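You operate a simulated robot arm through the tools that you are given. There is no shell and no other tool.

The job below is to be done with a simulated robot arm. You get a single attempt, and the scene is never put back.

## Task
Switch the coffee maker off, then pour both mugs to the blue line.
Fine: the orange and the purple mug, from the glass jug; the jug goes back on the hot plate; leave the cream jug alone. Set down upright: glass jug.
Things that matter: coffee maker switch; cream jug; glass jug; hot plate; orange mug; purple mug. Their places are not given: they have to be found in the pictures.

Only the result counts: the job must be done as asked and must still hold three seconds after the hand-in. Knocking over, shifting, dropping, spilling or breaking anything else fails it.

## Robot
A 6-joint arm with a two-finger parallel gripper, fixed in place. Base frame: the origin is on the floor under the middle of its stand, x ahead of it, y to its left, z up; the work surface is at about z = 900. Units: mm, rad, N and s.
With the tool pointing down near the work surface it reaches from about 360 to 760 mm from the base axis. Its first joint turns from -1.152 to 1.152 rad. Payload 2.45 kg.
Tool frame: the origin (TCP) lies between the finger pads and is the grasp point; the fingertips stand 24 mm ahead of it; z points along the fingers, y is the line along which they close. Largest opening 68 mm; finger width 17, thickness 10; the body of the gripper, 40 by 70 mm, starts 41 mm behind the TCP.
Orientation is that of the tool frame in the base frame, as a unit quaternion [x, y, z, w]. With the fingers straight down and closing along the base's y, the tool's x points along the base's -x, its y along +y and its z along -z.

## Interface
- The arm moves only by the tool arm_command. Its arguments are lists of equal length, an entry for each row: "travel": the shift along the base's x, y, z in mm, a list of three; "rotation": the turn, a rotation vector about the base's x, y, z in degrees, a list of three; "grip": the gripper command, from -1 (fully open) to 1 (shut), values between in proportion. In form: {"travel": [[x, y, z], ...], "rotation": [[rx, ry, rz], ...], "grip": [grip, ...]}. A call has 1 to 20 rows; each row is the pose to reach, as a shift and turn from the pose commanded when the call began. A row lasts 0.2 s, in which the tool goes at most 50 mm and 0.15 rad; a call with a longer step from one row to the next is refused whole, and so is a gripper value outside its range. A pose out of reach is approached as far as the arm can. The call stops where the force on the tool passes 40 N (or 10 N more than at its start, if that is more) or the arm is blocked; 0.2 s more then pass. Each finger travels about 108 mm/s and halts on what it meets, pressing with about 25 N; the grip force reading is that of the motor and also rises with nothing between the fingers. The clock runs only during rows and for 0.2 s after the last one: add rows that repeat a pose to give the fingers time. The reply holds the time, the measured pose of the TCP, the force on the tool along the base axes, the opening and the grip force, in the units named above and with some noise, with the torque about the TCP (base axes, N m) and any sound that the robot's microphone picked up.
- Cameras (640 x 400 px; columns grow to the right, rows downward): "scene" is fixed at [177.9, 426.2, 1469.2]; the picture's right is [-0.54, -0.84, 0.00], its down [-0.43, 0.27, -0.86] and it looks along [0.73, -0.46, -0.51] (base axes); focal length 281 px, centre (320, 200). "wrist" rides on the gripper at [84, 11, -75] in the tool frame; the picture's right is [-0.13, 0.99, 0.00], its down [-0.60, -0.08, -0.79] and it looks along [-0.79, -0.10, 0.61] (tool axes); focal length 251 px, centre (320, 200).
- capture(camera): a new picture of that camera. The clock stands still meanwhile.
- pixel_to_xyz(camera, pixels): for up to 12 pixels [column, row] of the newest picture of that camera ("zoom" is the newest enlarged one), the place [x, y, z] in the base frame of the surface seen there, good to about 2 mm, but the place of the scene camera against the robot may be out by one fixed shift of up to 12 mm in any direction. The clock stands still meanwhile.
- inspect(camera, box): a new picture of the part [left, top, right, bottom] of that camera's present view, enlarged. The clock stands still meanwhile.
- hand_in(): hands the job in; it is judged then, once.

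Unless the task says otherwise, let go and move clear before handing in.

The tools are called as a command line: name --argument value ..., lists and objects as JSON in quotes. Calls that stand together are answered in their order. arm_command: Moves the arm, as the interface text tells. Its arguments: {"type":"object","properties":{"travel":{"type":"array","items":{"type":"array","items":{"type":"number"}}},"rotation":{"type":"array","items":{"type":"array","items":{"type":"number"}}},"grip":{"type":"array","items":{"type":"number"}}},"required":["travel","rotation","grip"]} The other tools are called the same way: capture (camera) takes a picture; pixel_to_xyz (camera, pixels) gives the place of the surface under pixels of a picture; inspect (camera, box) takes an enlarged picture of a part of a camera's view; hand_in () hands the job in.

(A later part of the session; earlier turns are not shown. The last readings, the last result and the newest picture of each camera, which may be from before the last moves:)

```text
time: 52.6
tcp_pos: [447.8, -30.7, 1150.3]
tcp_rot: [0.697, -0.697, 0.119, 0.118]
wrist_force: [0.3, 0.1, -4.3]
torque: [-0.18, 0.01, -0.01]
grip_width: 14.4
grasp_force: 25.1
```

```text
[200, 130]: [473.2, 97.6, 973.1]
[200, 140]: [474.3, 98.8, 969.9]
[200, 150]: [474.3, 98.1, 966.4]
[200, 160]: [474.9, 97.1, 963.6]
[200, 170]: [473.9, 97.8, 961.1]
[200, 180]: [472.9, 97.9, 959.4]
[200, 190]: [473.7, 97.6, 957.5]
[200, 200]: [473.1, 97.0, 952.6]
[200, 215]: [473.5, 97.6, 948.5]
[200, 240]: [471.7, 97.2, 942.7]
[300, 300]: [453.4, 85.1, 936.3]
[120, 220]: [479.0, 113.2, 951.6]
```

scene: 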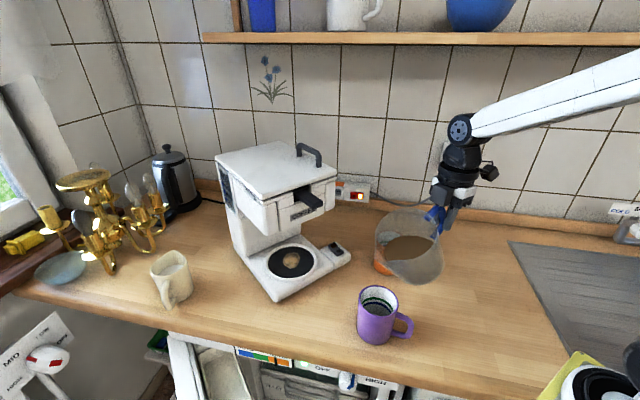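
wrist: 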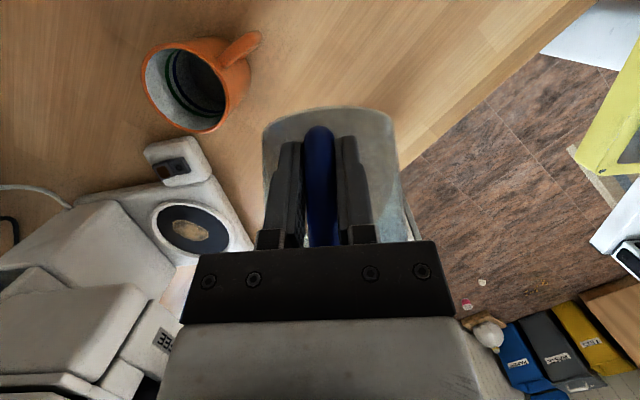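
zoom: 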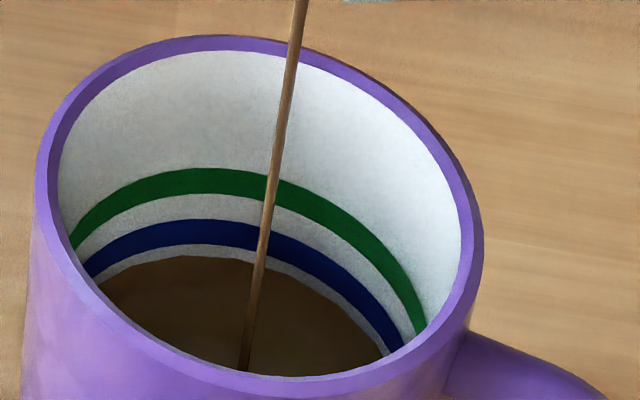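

The blue stripe spans z≈941.4–948.5 with its centre at 945 (scene frame), and the surface is at about 937.5. I'll add 1.2° and wait.

arm_command --travel '[[0, 0, 0], [0, 0, 0], [0, 0, 0], [0, 0, 0], [0, 0, 0], [0, 0, 0]]' --rotation '[[-0.6, 0, 0], [-1.2, 0, 0], [-1.2, 0, 0], [-1.2, 0, 0], [-1.2, 0, 0], [-1.2, 0, 0]]' --grip '[1, 1, 1, 1, 1, 1]'

inspect --camera "scene" --box '[366, 282, 402, 318]'

pixel_to_xyz --camera "zoom" --pixels '[[200, 270], [160, 270], [300, 300], [180, 300], [320, 320], [220, 290]]'

```text
time: 54.0
tcp_pos: [448.4, -30.9, 1150.8]
tcp_rot: [-0.696, 0.696, -0.125, -0.126]
wrist_force: [0.9, -0.6, -4.2]
torque: [-0.18, 0.0, -0.02]
grip_width: 14.2
grasp_force: 25.4
```

```text
11.11 times, centred on (384, 300) of scene
```

zoom: 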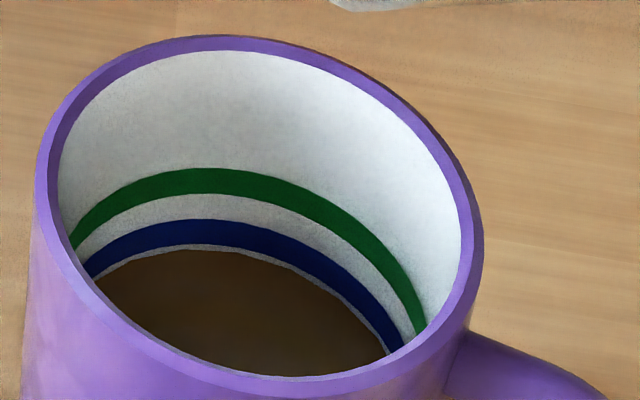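

```text
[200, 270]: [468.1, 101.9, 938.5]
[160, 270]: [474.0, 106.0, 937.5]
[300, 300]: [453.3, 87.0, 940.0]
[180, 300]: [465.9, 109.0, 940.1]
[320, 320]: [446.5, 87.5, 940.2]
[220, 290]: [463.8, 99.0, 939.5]
```

The stream has stopped with the surface at z≈940, just under the blue stripe. I'll look at the jug's lip before tilting further.

inspect --camera "scene" --box '[350, 200, 470, 330]'

```text
3.08 times, centred on (410, 265) of scene
```

zoom: 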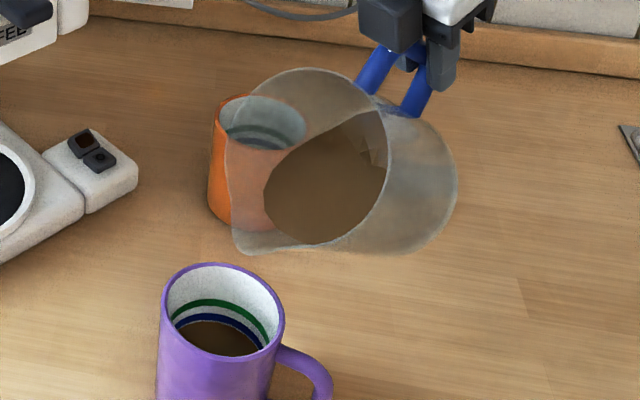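

The coffee surface in the jug sits just short of the lip now. I'll add 0.8° and watch.

arm_command --travel '[[0, 0, 0], [0, 0, 0], [0, 0, 0], [0, 0, 0], [0, 0, 0]]' --rotation '[[-0.4, 0, 0], [-0.8, 0, 0], [-0.8, 0, 0], [-0.8, 0, 0], [-0.8, 0, 0]]' --grip '[1, 1, 1, 1, 1]'

inspect --camera "scene" --box '[366, 282, 402, 318]'

pixel_to_xyz --camera "zoom" --pixels '[[200, 270], [160, 270], [300, 300], [180, 300], [320, 320], [220, 290]]'

```text
time: 55.2
tcp_pos: [448.8, -32.0, 1148.9]
tcp_rot: [-0.695, 0.695, -0.13, -0.131]
wrist_force: [0.6, -0.4, -4.1]
torque: [-0.17, 0.0, -0.01]
grip_width: 14.0
grasp_force: 25.7
```

```text
11.11 times, centred on (384, 300) of scene
```

zoom: 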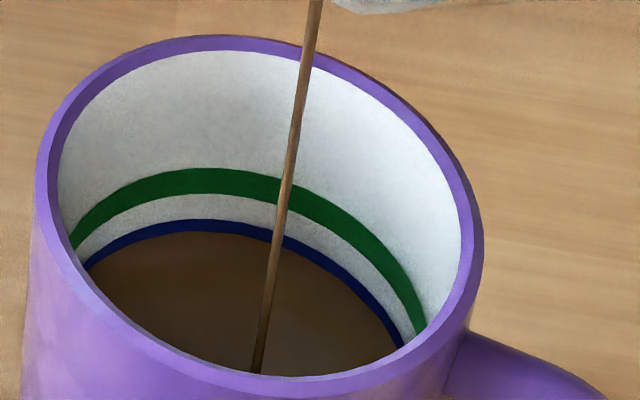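

```text
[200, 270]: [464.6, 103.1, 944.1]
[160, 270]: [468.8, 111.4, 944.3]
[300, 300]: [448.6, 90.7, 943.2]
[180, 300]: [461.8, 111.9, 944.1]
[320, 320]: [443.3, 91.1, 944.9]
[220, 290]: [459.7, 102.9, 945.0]
```

The surface has reached the middle of the blue stripe (z≈944.5 versus 945). I'll tip back now to stop the stream.

arm_command --travel '[[0, -4, 2], [0, -8, 4], [0, -12, 8], [0, -14, 12], [0, -14, 12]]' --rotation '[[7, 0, 0], [12, 0, 0], [15, 0, 0], [17, 0, 0], [17, 0, 0]]' --grip '[1, 1, 1, 1, 1]'

inspect --camera "scene" --box '[366, 282, 402, 318]'

pixel_to_xyz --camera "zoom" --pixels '[[200, 270], [160, 270], [300, 300], [180, 300], [320, 320], [220, 290]]'

capture --camera "scene"

```text
time: 56.4
tcp_pos: [450.4, -44.5, 1162.1]
tcp_rot: [0.707, -0.706, 0.027, 0.026]
wrist_force: [-0.9, -0.1, -4.7]
torque: [-0.26, -0.01, 0.01]
grip_width: 14.2
grasp_force: 24.8
```

```text
11.11 times, centred on (384, 300) of scene
```

zoom: 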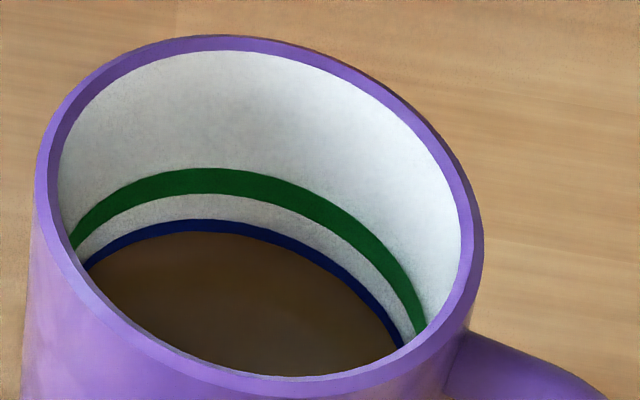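

```text
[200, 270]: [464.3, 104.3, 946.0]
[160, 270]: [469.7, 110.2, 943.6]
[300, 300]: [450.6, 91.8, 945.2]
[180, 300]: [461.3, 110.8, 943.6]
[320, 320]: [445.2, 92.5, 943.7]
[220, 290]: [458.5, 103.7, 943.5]
```

```text
taken
```

scene: 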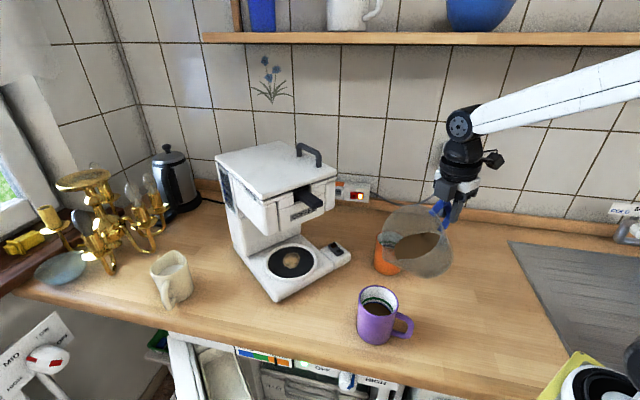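

Purple is done: the surface sits mid-stripe and no stray drops are visible. The real pouring beak projects further than the wall, with the stream landing about 150 mm ahead of the TCP at 54°. Now I'll carry the jug to the -y side of the orange mug (580,-43).

arm_command --travel '[[3, -3, 2], [9, -10, 4], [17, -19, 6], [25, -28, 8], [33, -37, 8], [41, -46, 8], [50, -55, 8], [59, -65, 8], [68, -75, 8], [77, -85, 8], [86, -95, 8], [95, -105, 8], [104, -115, 8], [112, -124, 8], [120, -133, 8], [126, -140, 8], [130, -145, 8], [132, -147, 8], [132, -147, 8]]' --rotation '[[0, 0, 0], [0, 0, 0], [0, 0, 0], [0, 0, 0], [0, 0, 0], [0, 0, 0], [0, 0, 0], [0, 0, 0], [0, 0, 0], [0, 0, 0], [0, 0, 0], [0, 0, 0], [0, 0, 0], [0, 0, 0], [0, 0, 0], [0, 0, 0], [0, 0, 0], [0, 0, 0], [0, 0, 0]]' --grip '[1, 1, 1, 1, 1, 1, 1, 1, 1, 1, 1, 1, 1, 1, 1, 1, 1, 1, 1]'

capture --camera "scene"

inspect --camera "scene" --box '[350, 170, 490, 290]'

```text
time: 60.4
tcp_pos: [581.4, -191.5, 1169.7]
tcp_rot: [0.707, -0.706, 0.026, 0.026]
wrist_force: [-0.2, -0.6, -4.7]
torque: [-0.25, 0.02, -0.02]
grip_width: 14.2
grasp_force: 25.2
```

```text
taken
```

scene: 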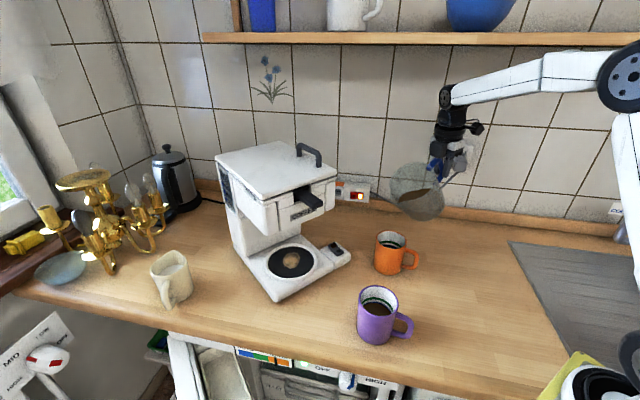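

```text
3.33 times, centred on (420, 230) of scene
```

zoom: 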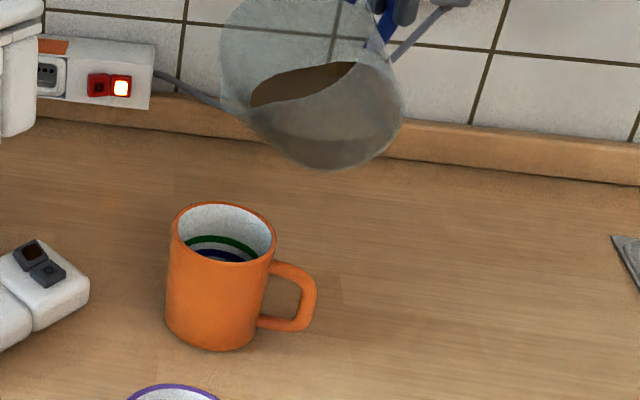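

The jug is beside the orange mug and the mug's interior is visible to the scene camera. I'll tilt to 50°, just under the previous stopping angle, and check alignment of the beak over the mug.

arm_command --travel '[[0, 0, -1], [0, 0, -3], [0, 0, -6], [0, 0, -9], [0, 0, -12], [0, 0, -12], [0, 0, -12]]' --rotation '[[-1.5, 0, 0], [-4, 0, 0], [-7, 0, 0], [-10, 0, 0], [-12, 0, 0], [-12.5, 0, 0], [-12.5, 0, 0]]' --grip '[1, 1, 1, 1, 1, 1, 1]'

inspect --camera "scene" --box '[350, 170, 490, 290]'

capture --camera "wrist"

```text
time: 62.0
tcp_pos: [578.9, -192.5, 1158.3]
tcp_rot: [0.7, -0.699, 0.104, 0.104]
wrist_force: [-0.2, -0.4, -4.6]
torque: [-0.16, -0.02, -0.01]
grip_width: 14.1
grasp_force: 25.3
```

```text
3.33 times, centred on (420, 230) of scene
```

zoom: 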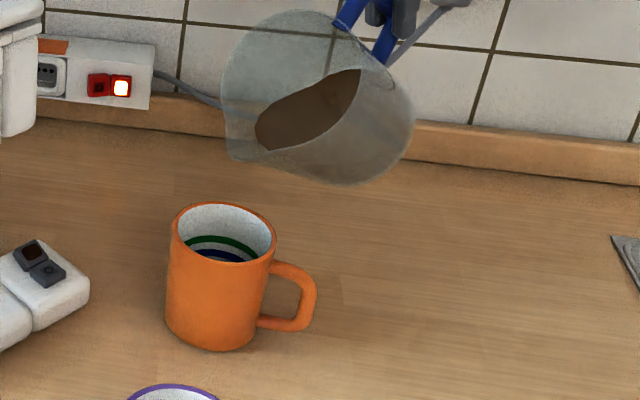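

```text
taken
```

wrist: 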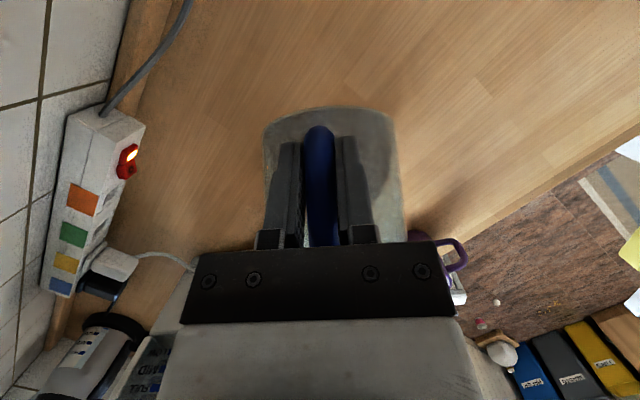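

The beak at scene (393,217) lines up above the mug's centre. I'll tilt to 54.5° in small steps, where the flow should start.

arm_command --travel '[[0, 0, 0], [0, 0, 0], [0, 0, 0], [0, 0, 0], [0, 0, 0]]' --rotation '[[-1.5, 0, 0], [-3, 0, 0], [-4.5, 0, 0], [-4.5, 0, 0], [-4.5, 0, 0]]' --grip '[1, 1, 1, 1, 1]'

inspect --camera "scene" --box '[350, 190, 450, 280]'

```text
time: 63.2
tcp_pos: [581.4, -192.4, 1158.4]
tcp_rot: [0.695, -0.695, 0.13, 0.131]
wrist_force: [0.2, -1.1, -3.9]
torque: [-0.23, 0.01, 0.0]
grip_width: 14.1
grasp_force: 25.1
```

```text
4.44 times, centred on (400, 235) of scene
```

zoom: 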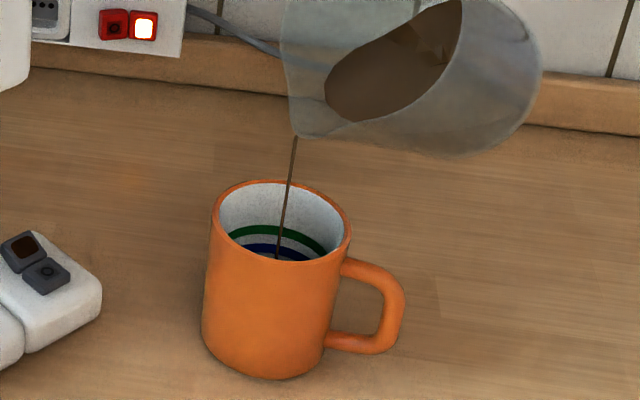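

A thin stream falls into the orange mug. I'll measure where it lands and step the tilt up.

pixel_to_xyz --camera "zoom" --pixels '[[294, 145], [290, 170], [287, 195], [283, 220], [281, 235]]'

arm_command --travel '[[0, 2, 0], [0, 4, 0], [0, 4, 0], [0, 4, 0], [0, 4, 0], [0, 4, 0]]' --rotation '[[-1, 0, 0], [-2, 0, 0], [-2, 0, 0], [-2, 0, 0], [-2, 0, 0], [-2, 0, 0]]' --grip '[1, 1, 1, 1, 1, 1]'

inspect --camera "scene" --box '[360, 200, 430, 270]'

pixel_to_xyz --camera "zoom" --pixels '[[300, 120], [297, 150], [293, 190], [290, 220], [288, 240]]'

```text
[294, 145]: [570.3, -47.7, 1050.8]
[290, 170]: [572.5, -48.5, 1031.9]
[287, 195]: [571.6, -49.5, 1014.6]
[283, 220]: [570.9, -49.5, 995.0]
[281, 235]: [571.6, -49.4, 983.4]
```

```text
time: 64.6
tcp_pos: [580.1, -188.3, 1158.7]
tcp_rot: [0.693, -0.692, 0.143, 0.143]
wrist_force: [-0.2, 1.4, -3.0]
torque: [-0.14, 0.01, -0.02]
grip_width: 14.3
grasp_force: 24.9
```

```text
5.71 times, centred on (395, 235) of scene
```

zoom: 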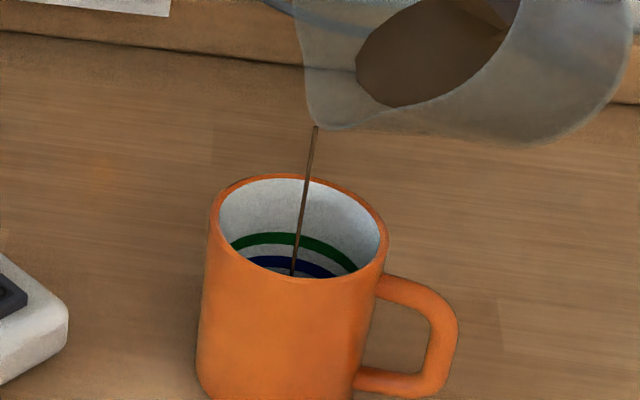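

```text
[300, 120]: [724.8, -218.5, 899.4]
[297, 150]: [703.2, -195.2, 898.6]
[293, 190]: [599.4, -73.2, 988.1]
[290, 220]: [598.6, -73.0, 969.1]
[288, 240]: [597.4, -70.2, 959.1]
```

The stream is almost exactly at the mug's centre (scene frame (571,-49) versus centre (572.7,-47.3)). I'll keep tilting by 3° steps, moving the TCP forward about 2 mm per degree to keep it centred.

arm_command --travel '[[0, 2, 1], [0, 4, 2], [0, 6, 4], [0, 6, 4], [0, 6, 4], [0, 6, 4], [0, 6, 4], [0, 6, 4]]' --rotation '[[-1, 0, 0], [-2, 0, 0], [-3, 0, 0], [-3, 0, 0], [-3, 0, 0], [-3, 0, 0], [-3, 0, 0], [-3, 0, 0]]' --grip '[1, 1, 1, 1, 1, 1, 1, 1]'

inspect --camera "scene" --box '[360, 200, 430, 270]'

pixel_to_xyz --camera "zoom" --pixels '[[311, 135], [309, 150], [306, 170], [303, 190], [300, 210], [297, 230]]'

```text
time: 66.4
tcp_pos: [581.2, -182.9, 1161.7]
tcp_rot: [-0.688, 0.689, -0.161, -0.161]
wrist_force: [0.1, 0.9, -3.9]
torque: [-0.12, 0.02, 0.03]
grip_width: 14.4
grasp_force: 25.2
```

```text
5.71 times, centred on (395, 235) of scene
```

zoom: 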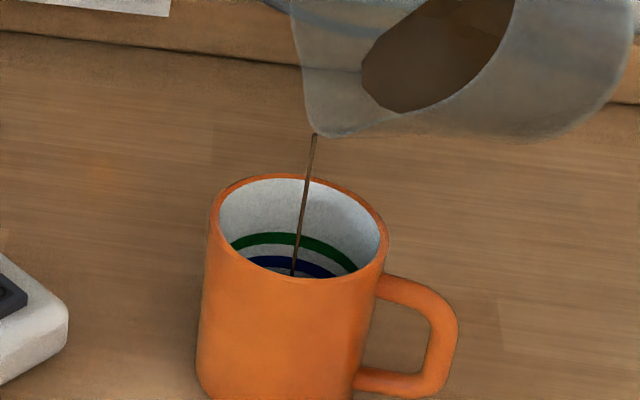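

```text
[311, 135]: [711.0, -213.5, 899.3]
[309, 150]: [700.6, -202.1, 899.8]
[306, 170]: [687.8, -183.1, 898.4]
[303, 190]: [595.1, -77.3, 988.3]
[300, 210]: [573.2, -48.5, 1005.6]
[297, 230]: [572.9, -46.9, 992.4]
```

Stream remains centred at (573,-48) in the scene frame. Continuing with another 3°.

arm_command --travel '[[0, 2, 1], [0, 4, 2], [0, 6, 4], [0, 6, 4], [0, 6, 4], [0, 6, 4], [0, 6, 4], [0, 6, 4]]' --rotation '[[-1, 0, 0], [-2, 0, 0], [-3, 0, 0], [-3, 0, 0], [-3, 0, 0], [-3, 0, 0], [-3, 0, 0], [-3, 0, 0]]' --grip '[1, 1, 1, 1, 1, 1, 1, 1]'

inspect --camera "scene" --box '[360, 200, 430, 270]'

pixel_to_xyz --camera "zoom" --pixels '[[303, 190], [300, 210], [297, 230], [294, 250], [270, 272], [320, 274]]'

```text
time: 68.2
tcp_pos: [580.8, -175.3, 1166.2]
tcp_rot: [-0.684, 0.684, -0.179, -0.179]
wrist_force: [0.6, 0.0, -2.8]
torque: [-0.15, -0.03, -0.01]
grip_width: 14.2
grasp_force: 24.9
```

```text
5.71 times, centred on (395, 235) of scene
```

zoom: 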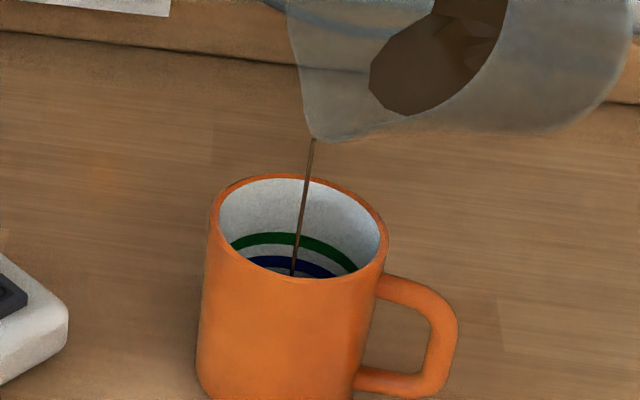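

```text
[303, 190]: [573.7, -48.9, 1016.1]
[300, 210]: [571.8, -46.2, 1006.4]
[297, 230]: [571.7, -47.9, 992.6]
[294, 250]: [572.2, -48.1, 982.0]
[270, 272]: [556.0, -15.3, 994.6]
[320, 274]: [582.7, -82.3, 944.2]
```

Still centred; estimated fill is around 60%. I'll add 2° and then zoom on the blue stripe, which is only just visible above the near rim.

arm_command --travel '[[0, 2, 1], [0, 4, 2], [0, 4, 2], [0, 4, 2], [0, 4, 2], [0, 4, 2], [0, 4, 2]]' --rotation '[[-1, 0, 0], [-2, 0, 0], [-2, 0, 0], [-2, 0, 0], [-2, 0, 0], [-2, 0, 0], [-2, 0, 0]]' --grip '[1, 1, 1, 1, 1, 1, 1]'

inspect --camera "scene" --box '[380, 224, 412, 256]'

pixel_to_xyz --camera "zoom" --pixels '[[250, 190], [250, 200], [250, 210], [250, 220], [250, 230], [250, 240], [250, 250], [180, 250], [330, 255], [180, 240], [330, 245], [250, 245]]'

```text
time: 69.8
tcp_pos: [579.8, -171.3, 1168.3]
tcp_rot: [0.681, -0.681, 0.191, 0.19]
wrist_force: [-0.6, -0.6, -3.1]
torque: [-0.13, -0.03, 0.0]
grip_width: 13.8
grasp_force: 25.0
```

```text
12.50 times, centred on (396, 240) of scene
```

zoom: 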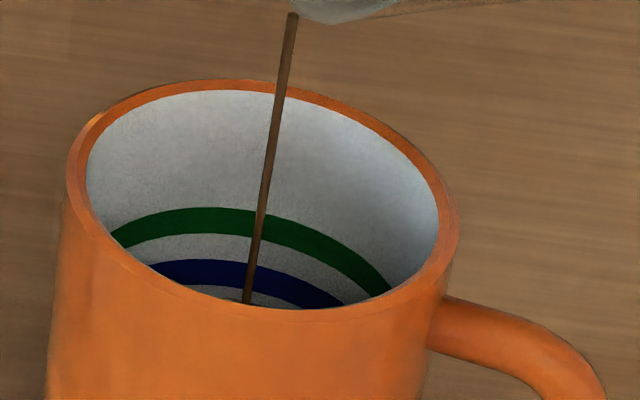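

```text
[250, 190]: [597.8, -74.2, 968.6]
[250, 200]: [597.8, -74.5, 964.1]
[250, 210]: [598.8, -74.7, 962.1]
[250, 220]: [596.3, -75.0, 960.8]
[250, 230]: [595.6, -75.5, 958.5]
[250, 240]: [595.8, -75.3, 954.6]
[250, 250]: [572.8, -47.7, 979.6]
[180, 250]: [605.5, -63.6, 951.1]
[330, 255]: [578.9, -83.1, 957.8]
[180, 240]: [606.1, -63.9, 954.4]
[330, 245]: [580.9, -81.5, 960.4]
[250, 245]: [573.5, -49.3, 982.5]
```

The stripe spans rows 260–285 here (z≈942–949), and grey wall is still visible below it at row 295, so the level is under 938. I'll add 1.5° and check again.

arm_command --travel '[[0, 1.5, 1], [0, 3, 1.5], [0, 3, 1.5], [0, 3, 1.5], [0, 3, 1.5], [0, 3, 1.5]]' --rotation '[[-0.8, 0, 0], [-1.5, 0, 0], [-1.5, 0, 0], [-1.5, 0, 0], [-1.5, 0, 0], [-1.5, 0, 0]]' --grip '[1, 1, 1, 1, 1, 1]'

inspect --camera "scene" --box '[380, 224, 412, 256]'

pixel_to_xyz --camera "zoom" --pixels '[[220, 290], [280, 290], [300, 300], [200, 285], [230, 296], [270, 300]]'

```text
time: 71.2
tcp_pos: [580.9, -169.9, 1168.7]
tcp_rot: [-0.678, 0.679, -0.199, -0.2]
wrist_force: [0.2, 0.3, -2.6]
torque: [-0.14, 0.02, 0.04]
grip_width: 14.3
grasp_force: 25.4
```

```text
12.50 times, centred on (396, 240) of scene
```

zoom: 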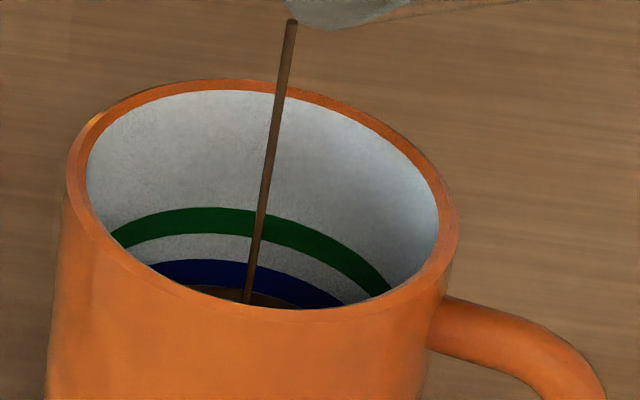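

```text
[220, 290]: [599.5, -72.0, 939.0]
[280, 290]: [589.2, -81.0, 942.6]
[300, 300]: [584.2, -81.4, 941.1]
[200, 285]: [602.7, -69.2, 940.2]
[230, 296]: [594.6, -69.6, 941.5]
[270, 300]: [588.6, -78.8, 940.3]
```

Brown surface is now visible right at the stripe's lower edge (270,298), z≈940.5. I'll let it run briefly with no further tilt.

arm_command --travel '[[0, 0, 0], [0, 0, 0]]' --rotation '[[0, 0, 0], [0, 0, 0]]' --grip '[1, 1]'

inspect --camera "scene" --box '[380, 224, 412, 256]'

pixel_to_xyz --camera "zoom" --pixels '[[220, 290], [280, 293], [300, 300], [205, 290], [230, 296], [275, 300]]'

```text
time: 71.8
tcp_pos: [581.9, -170.0, 1170.5]
tcp_rot: [0.678, -0.678, 0.199, 0.2]
wrist_force: [0.1, 0.7, -2.7]
torque: [-0.11, 0.01, 0.01]
grip_width: 14.4
grasp_force: 24.7
```

```text
12.50 times, centred on (396, 240) of scene
```

zoom: 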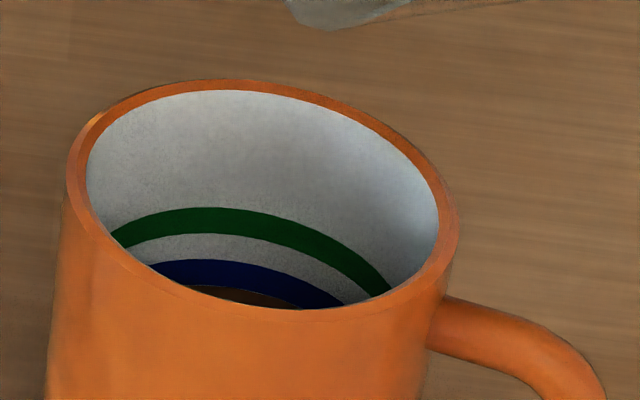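

```text
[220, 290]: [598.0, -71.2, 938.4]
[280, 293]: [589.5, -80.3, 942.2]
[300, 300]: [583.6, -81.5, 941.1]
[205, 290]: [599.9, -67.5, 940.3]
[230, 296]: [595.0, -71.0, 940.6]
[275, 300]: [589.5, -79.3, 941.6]
```

The flow has paused with the level at z≈941, the stripe's lower edge; the target is 945. I'll add 1° more.

arm_command --travel '[[0, 1, 0.5], [0, 2, 1], [0, 2, 1], [0, 2, 1], [0, 2, 1]]' --rotation '[[-0.5, 0, 0], [-1, 0, 0], [-1, 0, 0], [-1, 0, 0], [-1, 0, 0]]' --grip '[1, 1, 1, 1, 1]'

inspect --camera "scene" --box '[380, 224, 412, 256]'

pixel_to_xyz --camera "zoom" --pixels '[[220, 290], [280, 295], [300, 302], [205, 290], [230, 296], [275, 300]]'

```text
time: 73.0
tcp_pos: [580.7, -167.1, 1171.4]
tcp_rot: [-0.676, 0.677, -0.205, -0.206]
wrist_force: [-0.9, 0.0, -3.4]
torque: [-0.05, 0.0, 0.01]
grip_width: 14.3
grasp_force: 24.9
```

```text
12.50 times, centred on (396, 240) of scene
```

zoom: 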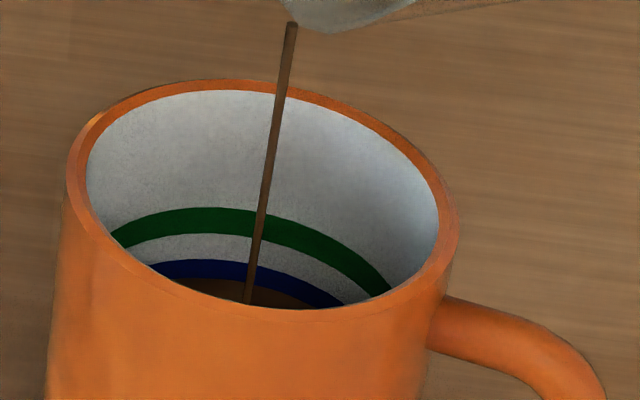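

```text
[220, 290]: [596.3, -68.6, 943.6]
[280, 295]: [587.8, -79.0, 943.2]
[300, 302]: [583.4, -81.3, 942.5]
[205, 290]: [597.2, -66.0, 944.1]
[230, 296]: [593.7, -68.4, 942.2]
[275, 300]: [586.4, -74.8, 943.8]
```

The level is at about 943.5 and still running. One more short moment.

arm_command --travel '[[0, 0, 0]]' --rotation '[[0, 0, 0]]' --grip '[1]'

inspect --camera "scene" --box '[380, 224, 412, 256]'

pixel_to_xyz --camera "zoom" --pixels '[[220, 290], [280, 295], [300, 302], [205, 290], [230, 296], [275, 300]]'

```text
time: 73.4
tcp_pos: [580.1, -167.7, 1169.7]
tcp_rot: [-0.676, 0.677, -0.204, -0.206]
wrist_force: [0.5, 0.2, -2.4]
torque: [-0.08, 0.03, -0.02]
grip_width: 14.1
grasp_force: 24.4
```

```text
12.50 times, centred on (396, 240) of scene
```

zoom: 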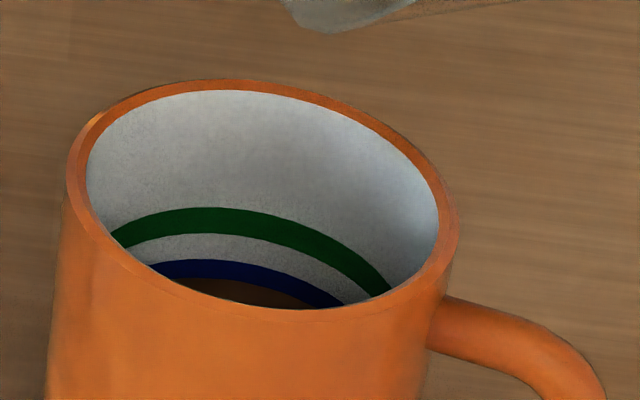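

```text
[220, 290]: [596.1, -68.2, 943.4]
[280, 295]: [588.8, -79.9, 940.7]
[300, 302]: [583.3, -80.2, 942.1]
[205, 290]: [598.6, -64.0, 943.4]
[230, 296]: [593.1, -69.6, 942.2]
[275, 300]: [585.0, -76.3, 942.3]
```

The level edge is at row ~277 of a stripe spanning 260–285, about 1 mm below its middle. I'll add 0.5° for a last trickle.

arm_command --travel '[[0, 0.5, 0.5], [0, 1, 0.5], [0, 1, 0.5]]' --rotation '[[-0.3, 0, 0], [-0.5, 0, 0], [-0.5, 0, 0]]' --grip '[1, 1, 1]'

inspect --camera "scene" --box '[380, 224, 412, 256]'

pixel_to_xyz --camera "zoom" --pixels '[[220, 290], [280, 295], [300, 302], [205, 290], [230, 296], [275, 300]]'

```text
time: 74.2
tcp_pos: [581.5, -165.8, 1170.8]
tcp_rot: [-0.675, 0.676, -0.209, -0.209]
wrist_force: [-0.6, 0.1, -2.5]
torque: [-0.07, -0.02, -0.06]
grip_width: 13.9
grasp_force: 24.8
```

```text
12.50 times, centred on (396, 240) of scene
```

zoom: 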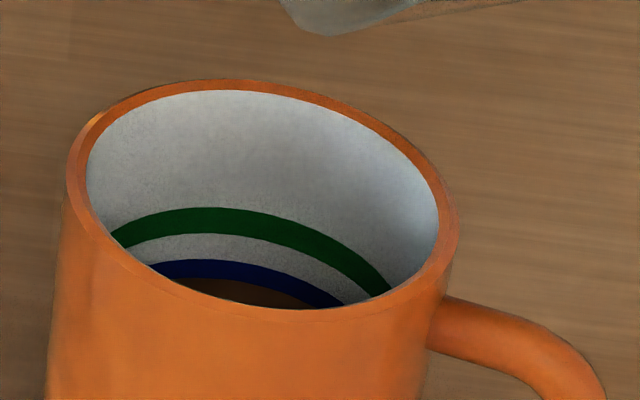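

```text
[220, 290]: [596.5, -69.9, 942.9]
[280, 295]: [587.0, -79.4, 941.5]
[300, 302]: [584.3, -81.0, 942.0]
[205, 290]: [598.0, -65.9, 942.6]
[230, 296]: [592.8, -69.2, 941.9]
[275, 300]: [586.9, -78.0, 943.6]
```

No flow at this angle yet. Another 0.6°.

arm_command --travel '[[0, 0.5, 0.5], [0, 1, 0.5], [0, 1, 0.5]]' --rotation '[[-0.3, 0, 0], [-0.6, 0, 0], [-0.6, 0, 0]]' --grip '[1, 1, 1]'

inspect --camera "scene" --box '[380, 224, 412, 256]'

pixel_to_xyz --camera "zoom" --pixels '[[220, 290], [280, 295], [300, 302], [205, 290], [230, 296], [275, 300]]'

```text
time: 75.0
tcp_pos: [581.3, -166.0, 1172.2]
tcp_rot: [-0.674, 0.675, -0.212, -0.213]
wrist_force: [0.5, -0.3, -3.2]
torque: [-0.07, -0.02, 0.0]
grip_width: 14.2
grasp_force: 24.7
```

```text
12.50 times, centred on (396, 240) of scene
```

zoom: 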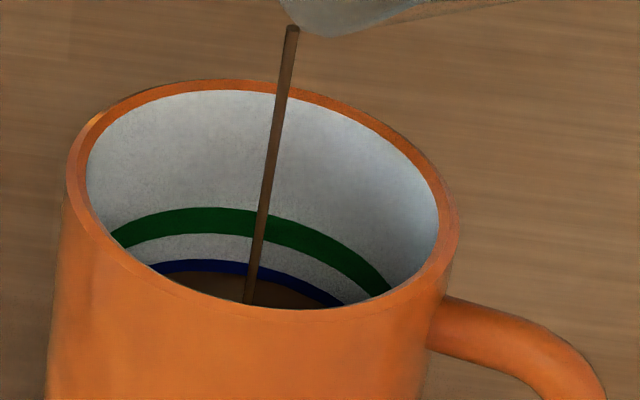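

```text
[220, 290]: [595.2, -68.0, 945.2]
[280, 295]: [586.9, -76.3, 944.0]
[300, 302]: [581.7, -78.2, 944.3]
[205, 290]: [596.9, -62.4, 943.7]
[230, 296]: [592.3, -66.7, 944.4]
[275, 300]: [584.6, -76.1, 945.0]
```

The surface is now mid-stripe (z≈944.4, edge at row ~272). Tipping back to stop.

arm_command --travel '[[0, -8, 2], [0, -14, 4], [0, -20, 8], [0, -26, 12], [0, -30, 14], [0, -30, 14]]' --rotation '[[7, 0, 0], [13, 0, 0], [18, 0, 0], [22, 0, 0], [25, 0, 0], [25, 0, 0]]' --grip '[1, 1, 1, 1, 1, 1]'

inspect --camera "scene" --box '[380, 224, 412, 256]'

pixel_to_xyz --camera "zoom" --pixels '[[220, 290], [280, 295], [300, 302], [205, 290], [230, 296], [275, 300]]'

capture --camera "scene"

```text
time: 76.4
tcp_pos: [580.8, -196.2, 1183.6]
tcp_rot: [-0.704, 0.705, -0.062, -0.06]
wrist_force: [-0.2, 0.3, -2.3]
torque: [-0.15, -0.04, 0.03]
grip_width: 14.0
grasp_force: 25.4
```

```text
12.50 times, centred on (396, 240) of scene
```

zoom: 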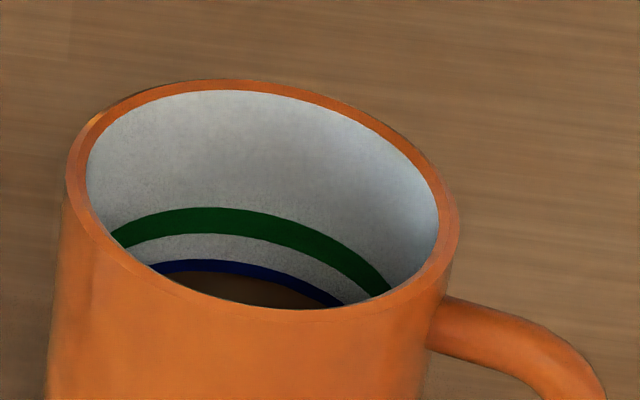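

```text
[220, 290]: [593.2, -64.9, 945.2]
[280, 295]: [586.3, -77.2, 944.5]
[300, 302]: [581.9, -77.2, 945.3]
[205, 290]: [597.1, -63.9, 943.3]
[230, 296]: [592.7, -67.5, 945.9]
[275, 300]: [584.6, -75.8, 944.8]
```

```text
taken
```

scene: 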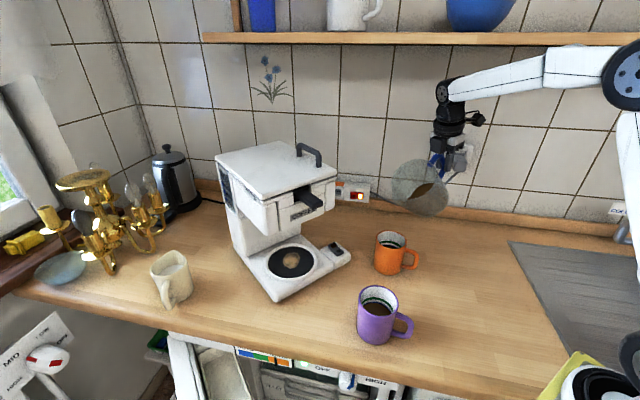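

Orange is mid-stripe too (z≈944.8) and the counter around both mugs looks clean. I'll bring the jug fully upright here, then carry it back the way it came.

arm_command --travel '[[0, 0, 0], [0, 0, 0], [0, 0, 0], [0, 0, 0], [0, 0, 0], [0, 0, 0], [0, 0, 0], [0, 0, 0], [0, 0, 0], [0, 0, 0], [0, 0, 0], [0, 0, 0], [0, 0, 0], [0, 0, 0], [0, 0, 0]]' --rotation '[[1.5, 0, 0], [4, 0, 0], [7.5, 0, 0], [11, 0, 0], [14.5, 0, 0], [18, 0, 0], [21.5, 0, 0], [25, 0, 0], [28.5, 0, 0], [32, 0, 0], [35.5, 0, 0], [39, 0, 0], [41.5, 0, 0], [43.1, 0, 0], [43.1, 0, 0]]' --grip '[1, 1, 1, 1, 1, 1, 1, 1, 1, 1, 1, 1, 1, 1, 1]'

capture --camera "scene"

```text
time: 79.6
tcp_pos: [581.3, -194.6, 1185.2]
tcp_rot: [-0.677, 0.678, 0.202, 0.202]
wrist_force: [0.8, 1.0, -2.0]
torque: [-0.25, 0.01, 0.01]
grip_width: 14.2
grasp_force: 24.9
```

```text
taken
```

scene: 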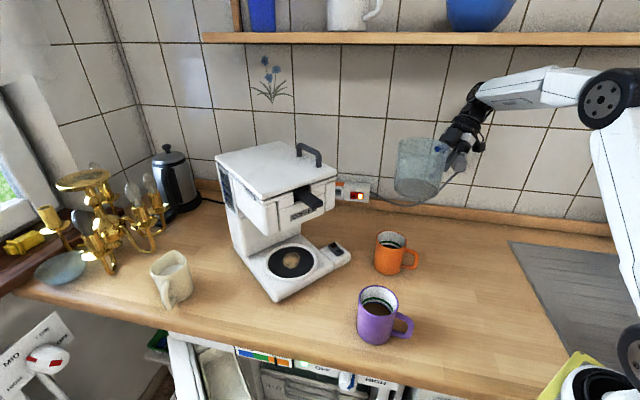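

The jug is upright again with a lighter load. Carrying it back over the mugs at a safe height.

arm_command --travel '[[-3, 3, 0], [-9, 11, -1], [-17, 21, -2], [-26, 32, -3], [-35, 43, -5], [-44, 54, -7], [-53, 65, -9], [-62, 77, -11], [-71, 89, -13], [-80, 101, -15], [-89, 113, -17], [-98, 124, -19], [-107, 135, -21], [-115, 145, -23], [-122, 154, -25], [-128, 161, -25], [-131, 165, -25], [-132, 166, -25], [-132, 166, -25]]' --rotation '[[0, 0, 0], [0, 0, 0], [0, 0, 0], [0, 0, 0], [0, 0, 0], [0, 0, 0], [0, 0, 0], [0, 0, 0], [0, 0, 0], [0, 0, 0], [0, 0, 0], [0, 0, 0], [0, 0, 0], [0, 0, 0], [0, 0, 0], [0, 0, 0], [0, 0, 0], [0, 0, 0], [0, 0, 0]]' --grip '[1, 1, 1, 1, 1, 1, 1, 1, 1, 1, 1, 1, 1, 1, 1, 1, 1, 1, 1]'

arm_command --travel '[[0, 4, 0], [0, 12, 0], [0, 24, 0], [0, 37, 0], [0, 50, 0], [0, 63, 0], [0, 76, 0], [0, 89, 0], [0, 102, 0], [0, 115, 0], [0, 128, 0], [0, 141, 0], [0, 154, 0], [0, 167, 0], [0, 180, 0], [0, 193, 0], [-4, 206, 0], [-8, 220, 0], [-8, 222, 0]]' --rotation '[[0, 0, 0], [0, 0, 0], [0, 0, 0], [0, 0, 0], [0, 0, 0], [0, 0, 0], [0, 0, 0], [0, 0, 0], [0, 0, 0], [0, 0, 0], [0, 0, 0], [0, 0, 0], [0, 0, 0], [0, 0, 0], [0, 0, 0], [0, 0, 0], [0, 0, 0], [0, 0, 0], [0, 0, 0]]' --grip '[1, 1, 1, 1, 1, 1, 1, 1, 1, 1, 1, 1, 1, 1, 1, 1, 1, 1, 1]'

capture --camera "scene"

```text
time: 83.6
tcp_pos: [449.9, -28.8, 1159.0]
tcp_rot: [0.678, -0.677, -0.203, -0.201]
wrist_force: [1.1, 0.1, -2.6]
torque: [-0.22, 0.0, 0.02]
grip_width: 14.2
grasp_force: 25.4
```

```text
time: 87.6
tcp_pos: [440.7, 192.9, 1159.0]
tcp_rot: [-0.678, 0.678, 0.202, 0.203]
wrist_force: [-0.6, -0.5, -3.5]
torque: [-0.2, 0.0, -0.02]
grip_width: 14.1
grasp_force: 24.6
```

```text
taken
```

scene: 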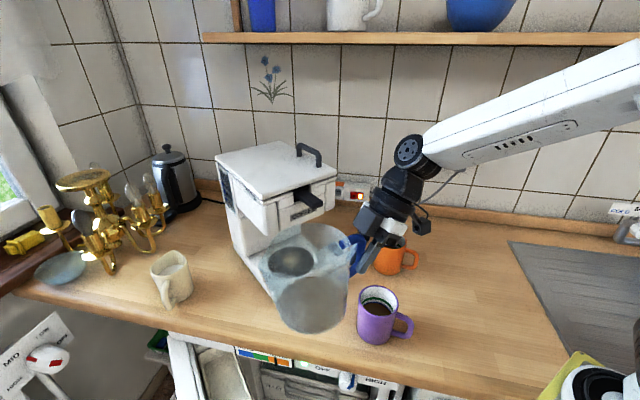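

On track with the grip steady. Now yawing back in reverse while lowering gradually toward the machine's front.

arm_command --travel '[[0, 4, -2], [0, 10, -7], [0, 18, -13], [0, 26, -20], [0, 34, -27], [0, 40, -34], [0, 44, -41], [0, 46, -46], [0, 46, -50], [0, 46, -52], [0, 46, -55], [0, 46, -58], [0, 46, -61], [0, 46, -64], [0, 46, -67], [0, 46, -70], [0, 46, -72], [0, 46, -72], [0, 46, -72]]' --rotation '[[0, 0, -1], [0, 0, -3], [0, 0, -6], [0, 0, -9], [0, 0, -12], [0, 0, -15], [0, 0, -18], [0, 0, -21], [0, 0, -24], [0, 0, -27], [0, 0, -30], [0, 0, -34], [0, 0, -38], [0, 0, -42], [0, 0, -46], [0, 0, -49], [0, 0, -52], [0, 0, -54], [0, 0, -54]]' --grip '[1, 1, 1, 1, 1, 1, 1, 1, 1, 1, 1, 1, 1, 1, 1, 1, 1, 1, 1]'

arm_command --travel '[[0, 0, -2], [0, 0, -5], [0, 0, -9], [0, 0, -13], [0, 0, -17], [0, 0, -21], [0, 0, -25], [0, 0, -29], [0, 0, -33], [0, 0, -37], [0, 0, -40], [0, 0, -40], [0, 0, -40], [0, 0, -40]]' --rotation '[[0, 0, -1], [0, 0, -3], [0, 0, -6], [0, 0, -9], [0, 0, -12], [0, 0, -15], [0, 0, -18], [0, 0, -21], [0, 0, -24], [0, 0, -27], [0, 0, -29], [0, 0, -30], [0, 0, -30], [0, 0, -30]]' --grip '[1, 1, 1, 1, 1, 1, 1, 1, 1, 1, 1, 1, 1, 1]'

capture --camera "scene"

capture --camera "wrist"

```text
time: 91.6
tcp_pos: [440.7, 238.2, 1088.1]
tcp_rot: [-0.296, 0.912, 0.087, 0.271]
wrist_force: [0.1, 0.5, -3.0]
torque: [-0.16, 0.2, 0.03]
grip_width: 14.1
grasp_force: 25.5
```

```text
time: 94.6
tcp_pos: [441.3, 239.0, 1049.4]
tcp_rot: [-0.051, 0.957, 0.015, 0.285]
wrist_force: [0.0, 0.3, -2.9]
torque: [-0.02, 0.19, -0.04]
grip_width: 14.0
grasp_force: 25.4
```

```text
taken
```

scene: 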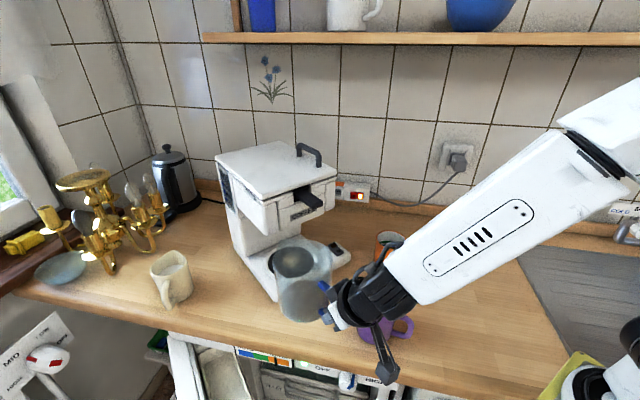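

```text
taken
```

wrist: 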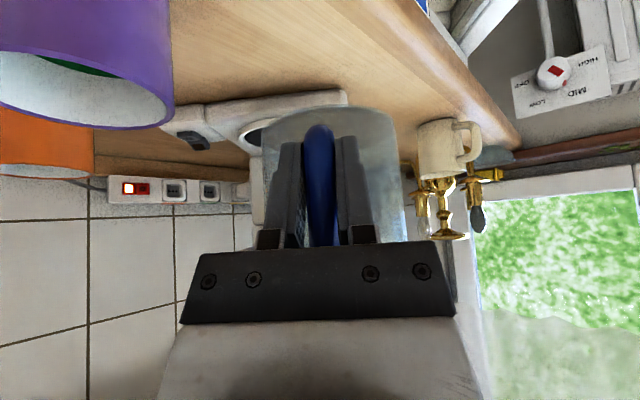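

Everything retraces as planned. Now lowering and moving in front of the machine, then sliding the jug back under the filter holder.

arm_command --travel '[[2, 0, -1], [8, 0, -5], [16, -1, -10], [24, -1, -16], [32, -2, -22], [40, -2, -28], [48, -3, -33], [53, -3, -36], [56, -3, -38], [56, -3, -38]]' --rotation '[[0, 0, 0], [0, 0, 0], [0, 0, 0], [0, 0, 0], [0, 0, 0], [0, 0, 0], [0, 0, 0], [0, 0, 0], [0, 0, 0], [0, 0, 0]]' --grip '[1, 1, 1, 1, 1, 1, 1, 1, 1, 1]'

inspect --camera "scene" --box '[230, 180, 390, 320]'

inspect --camera "wrist" --box '[180, 80, 440, 260]'

```text
time: 96.8
tcp_pos: [497.0, 235.0, 1009.4]
tcp_rot: [-0.049, 0.957, 0.015, 0.285]
wrist_force: [0.3, -1.0, -2.7]
torque: [-0.06, 0.22, 0.02]
grip_width: 14.2
grasp_force: 24.7
```

```text
2.86 times, centred on (310, 250) of scene
```

zoom: 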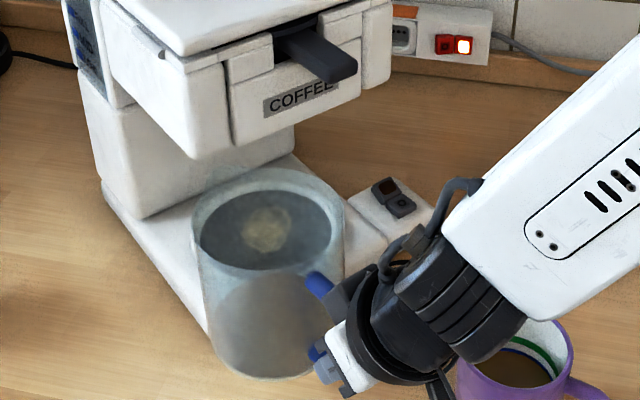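

```text
2.22 times, centred on (310, 170) of wrist
```

zoom: 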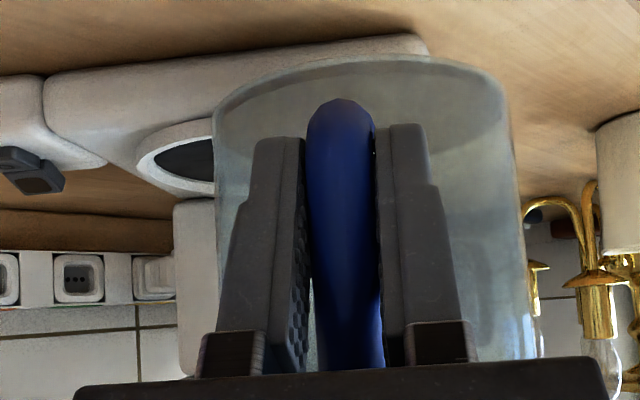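

The grip is unchanged compared with the same stage on the way out. Sliding the jug in along the same line.

arm_command --travel '[[2, -1, 0], [6, -2, 0], [13, -5, 0], [22, -9, 0], [32, -13, 0], [42, -17, 0], [52, -21, 0], [62, -25, 0], [72, -29, 0], [82, -33, 0], [92, -37, 0], [101, -40, 0], [109, -43, 0], [115, -46, 0], [118, -47, 0], [119, -47, 0], [119, -47, 0]]' --rotation '[[0, 0, 0], [0, 0, 0], [0, 0, 0], [0, 0, 0], [0, 0, 0], [0, 0, 0], [0, 0, 0], [0, 0, 0], [0, 0, 0], [0, 0, 0], [0, 0, 0], [0, 0, 0], [0, 0, 0], [0, 0, 0], [0, 0, 0], [0, 0, 0], [0, 0, 0]]' --grip '[1, 1, 1, 1, 1, 1, 1, 1, 1, 1, 1, 1, 1, 1, 1, 1, 1]'

inspect --camera "scene" --box '[230, 180, 390, 320]'

inspect --camera "wrist" --box '[180, 60, 440, 260]'

```text
time: 100.4
tcp_pos: [615.4, 187.1, 1011.7]
tcp_rot: [-0.05, 0.957, 0.014, 0.286]
wrist_force: [-0.2, 0.5, -1.9]
torque: [-0.05, 0.26, 0.01]
grip_width: 14.1
grasp_force: 25.2
```

```text
2.86 times, centred on (310, 250) of scene
```

zoom: 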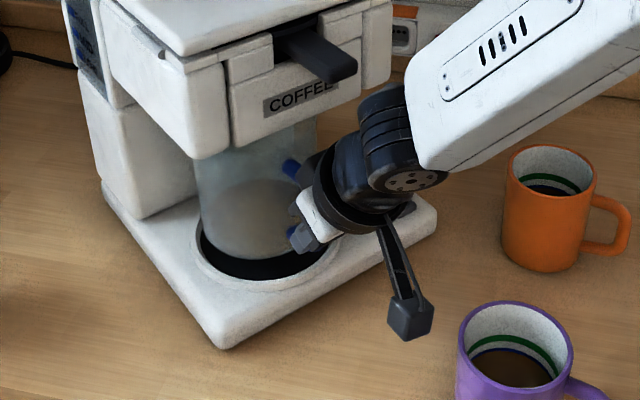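

```text
2.00 times, centred on (310, 160) of wrist
```

zoom: 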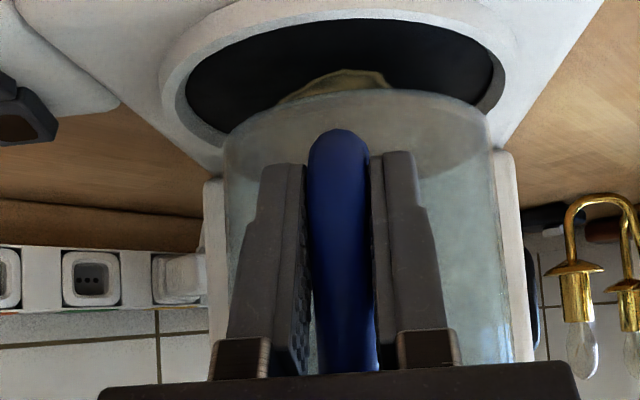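

The jug is back in line over the hot plate with the TCP at the original spot. I'll lower it slowly and watch the force.

arm_command --travel '[[0, 0, -3], [0, 0, -6], [0, 0, -9], [0, 0, -12], [0, 0, -14], [0, 0, -16], [0, 0, -17], [0, 0, -18]]' --rotation '[[0, 0, 0], [0, 0, 0], [0, 0, 0], [0, 0, 0], [0, 0, 0], [0, 0, 0], [0, 0, 0], [0, 0, 0]]' --grip '[1, 1, 1, 1, 1, 1, 1, 1]'

inspect --camera "wrist" --box '[180, 60, 440, 260]'

inspect --camera "scene" --box '[250, 200, 370, 310]'

```text
time: 102.2
tcp_pos: [615.0, 187.6, 991.5]
tcp_rot: [-0.049, 0.957, 0.014, 0.287]
wrist_force: [-0.5, -1.0, 2.7]
torque: [-0.02, -0.3, -0.11]
grip_width: 13.9
grasp_force: 25.1
```

```text
2.00 times, centred on (310, 160) of wrist
```

zoom: 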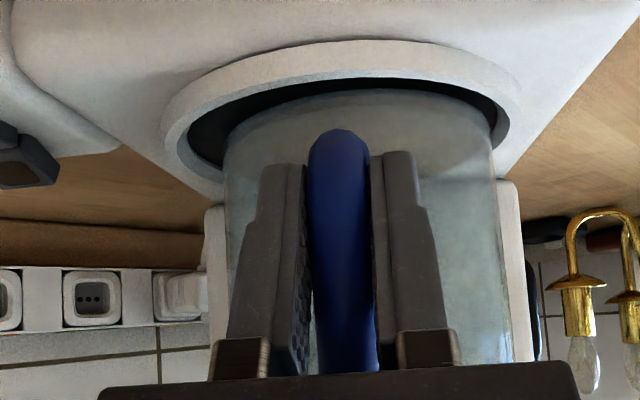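

```text
3.64 times, centred on (310, 255) of scene
```

zoom: 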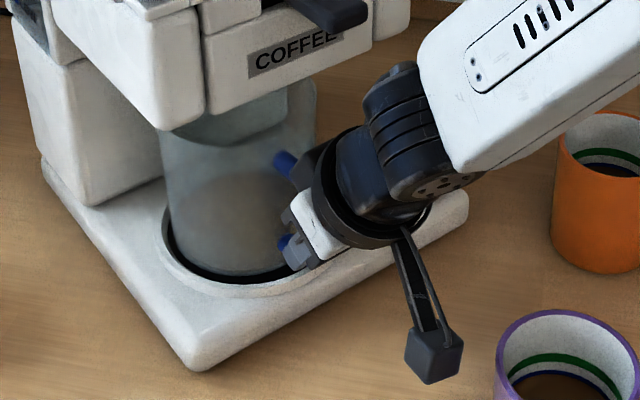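

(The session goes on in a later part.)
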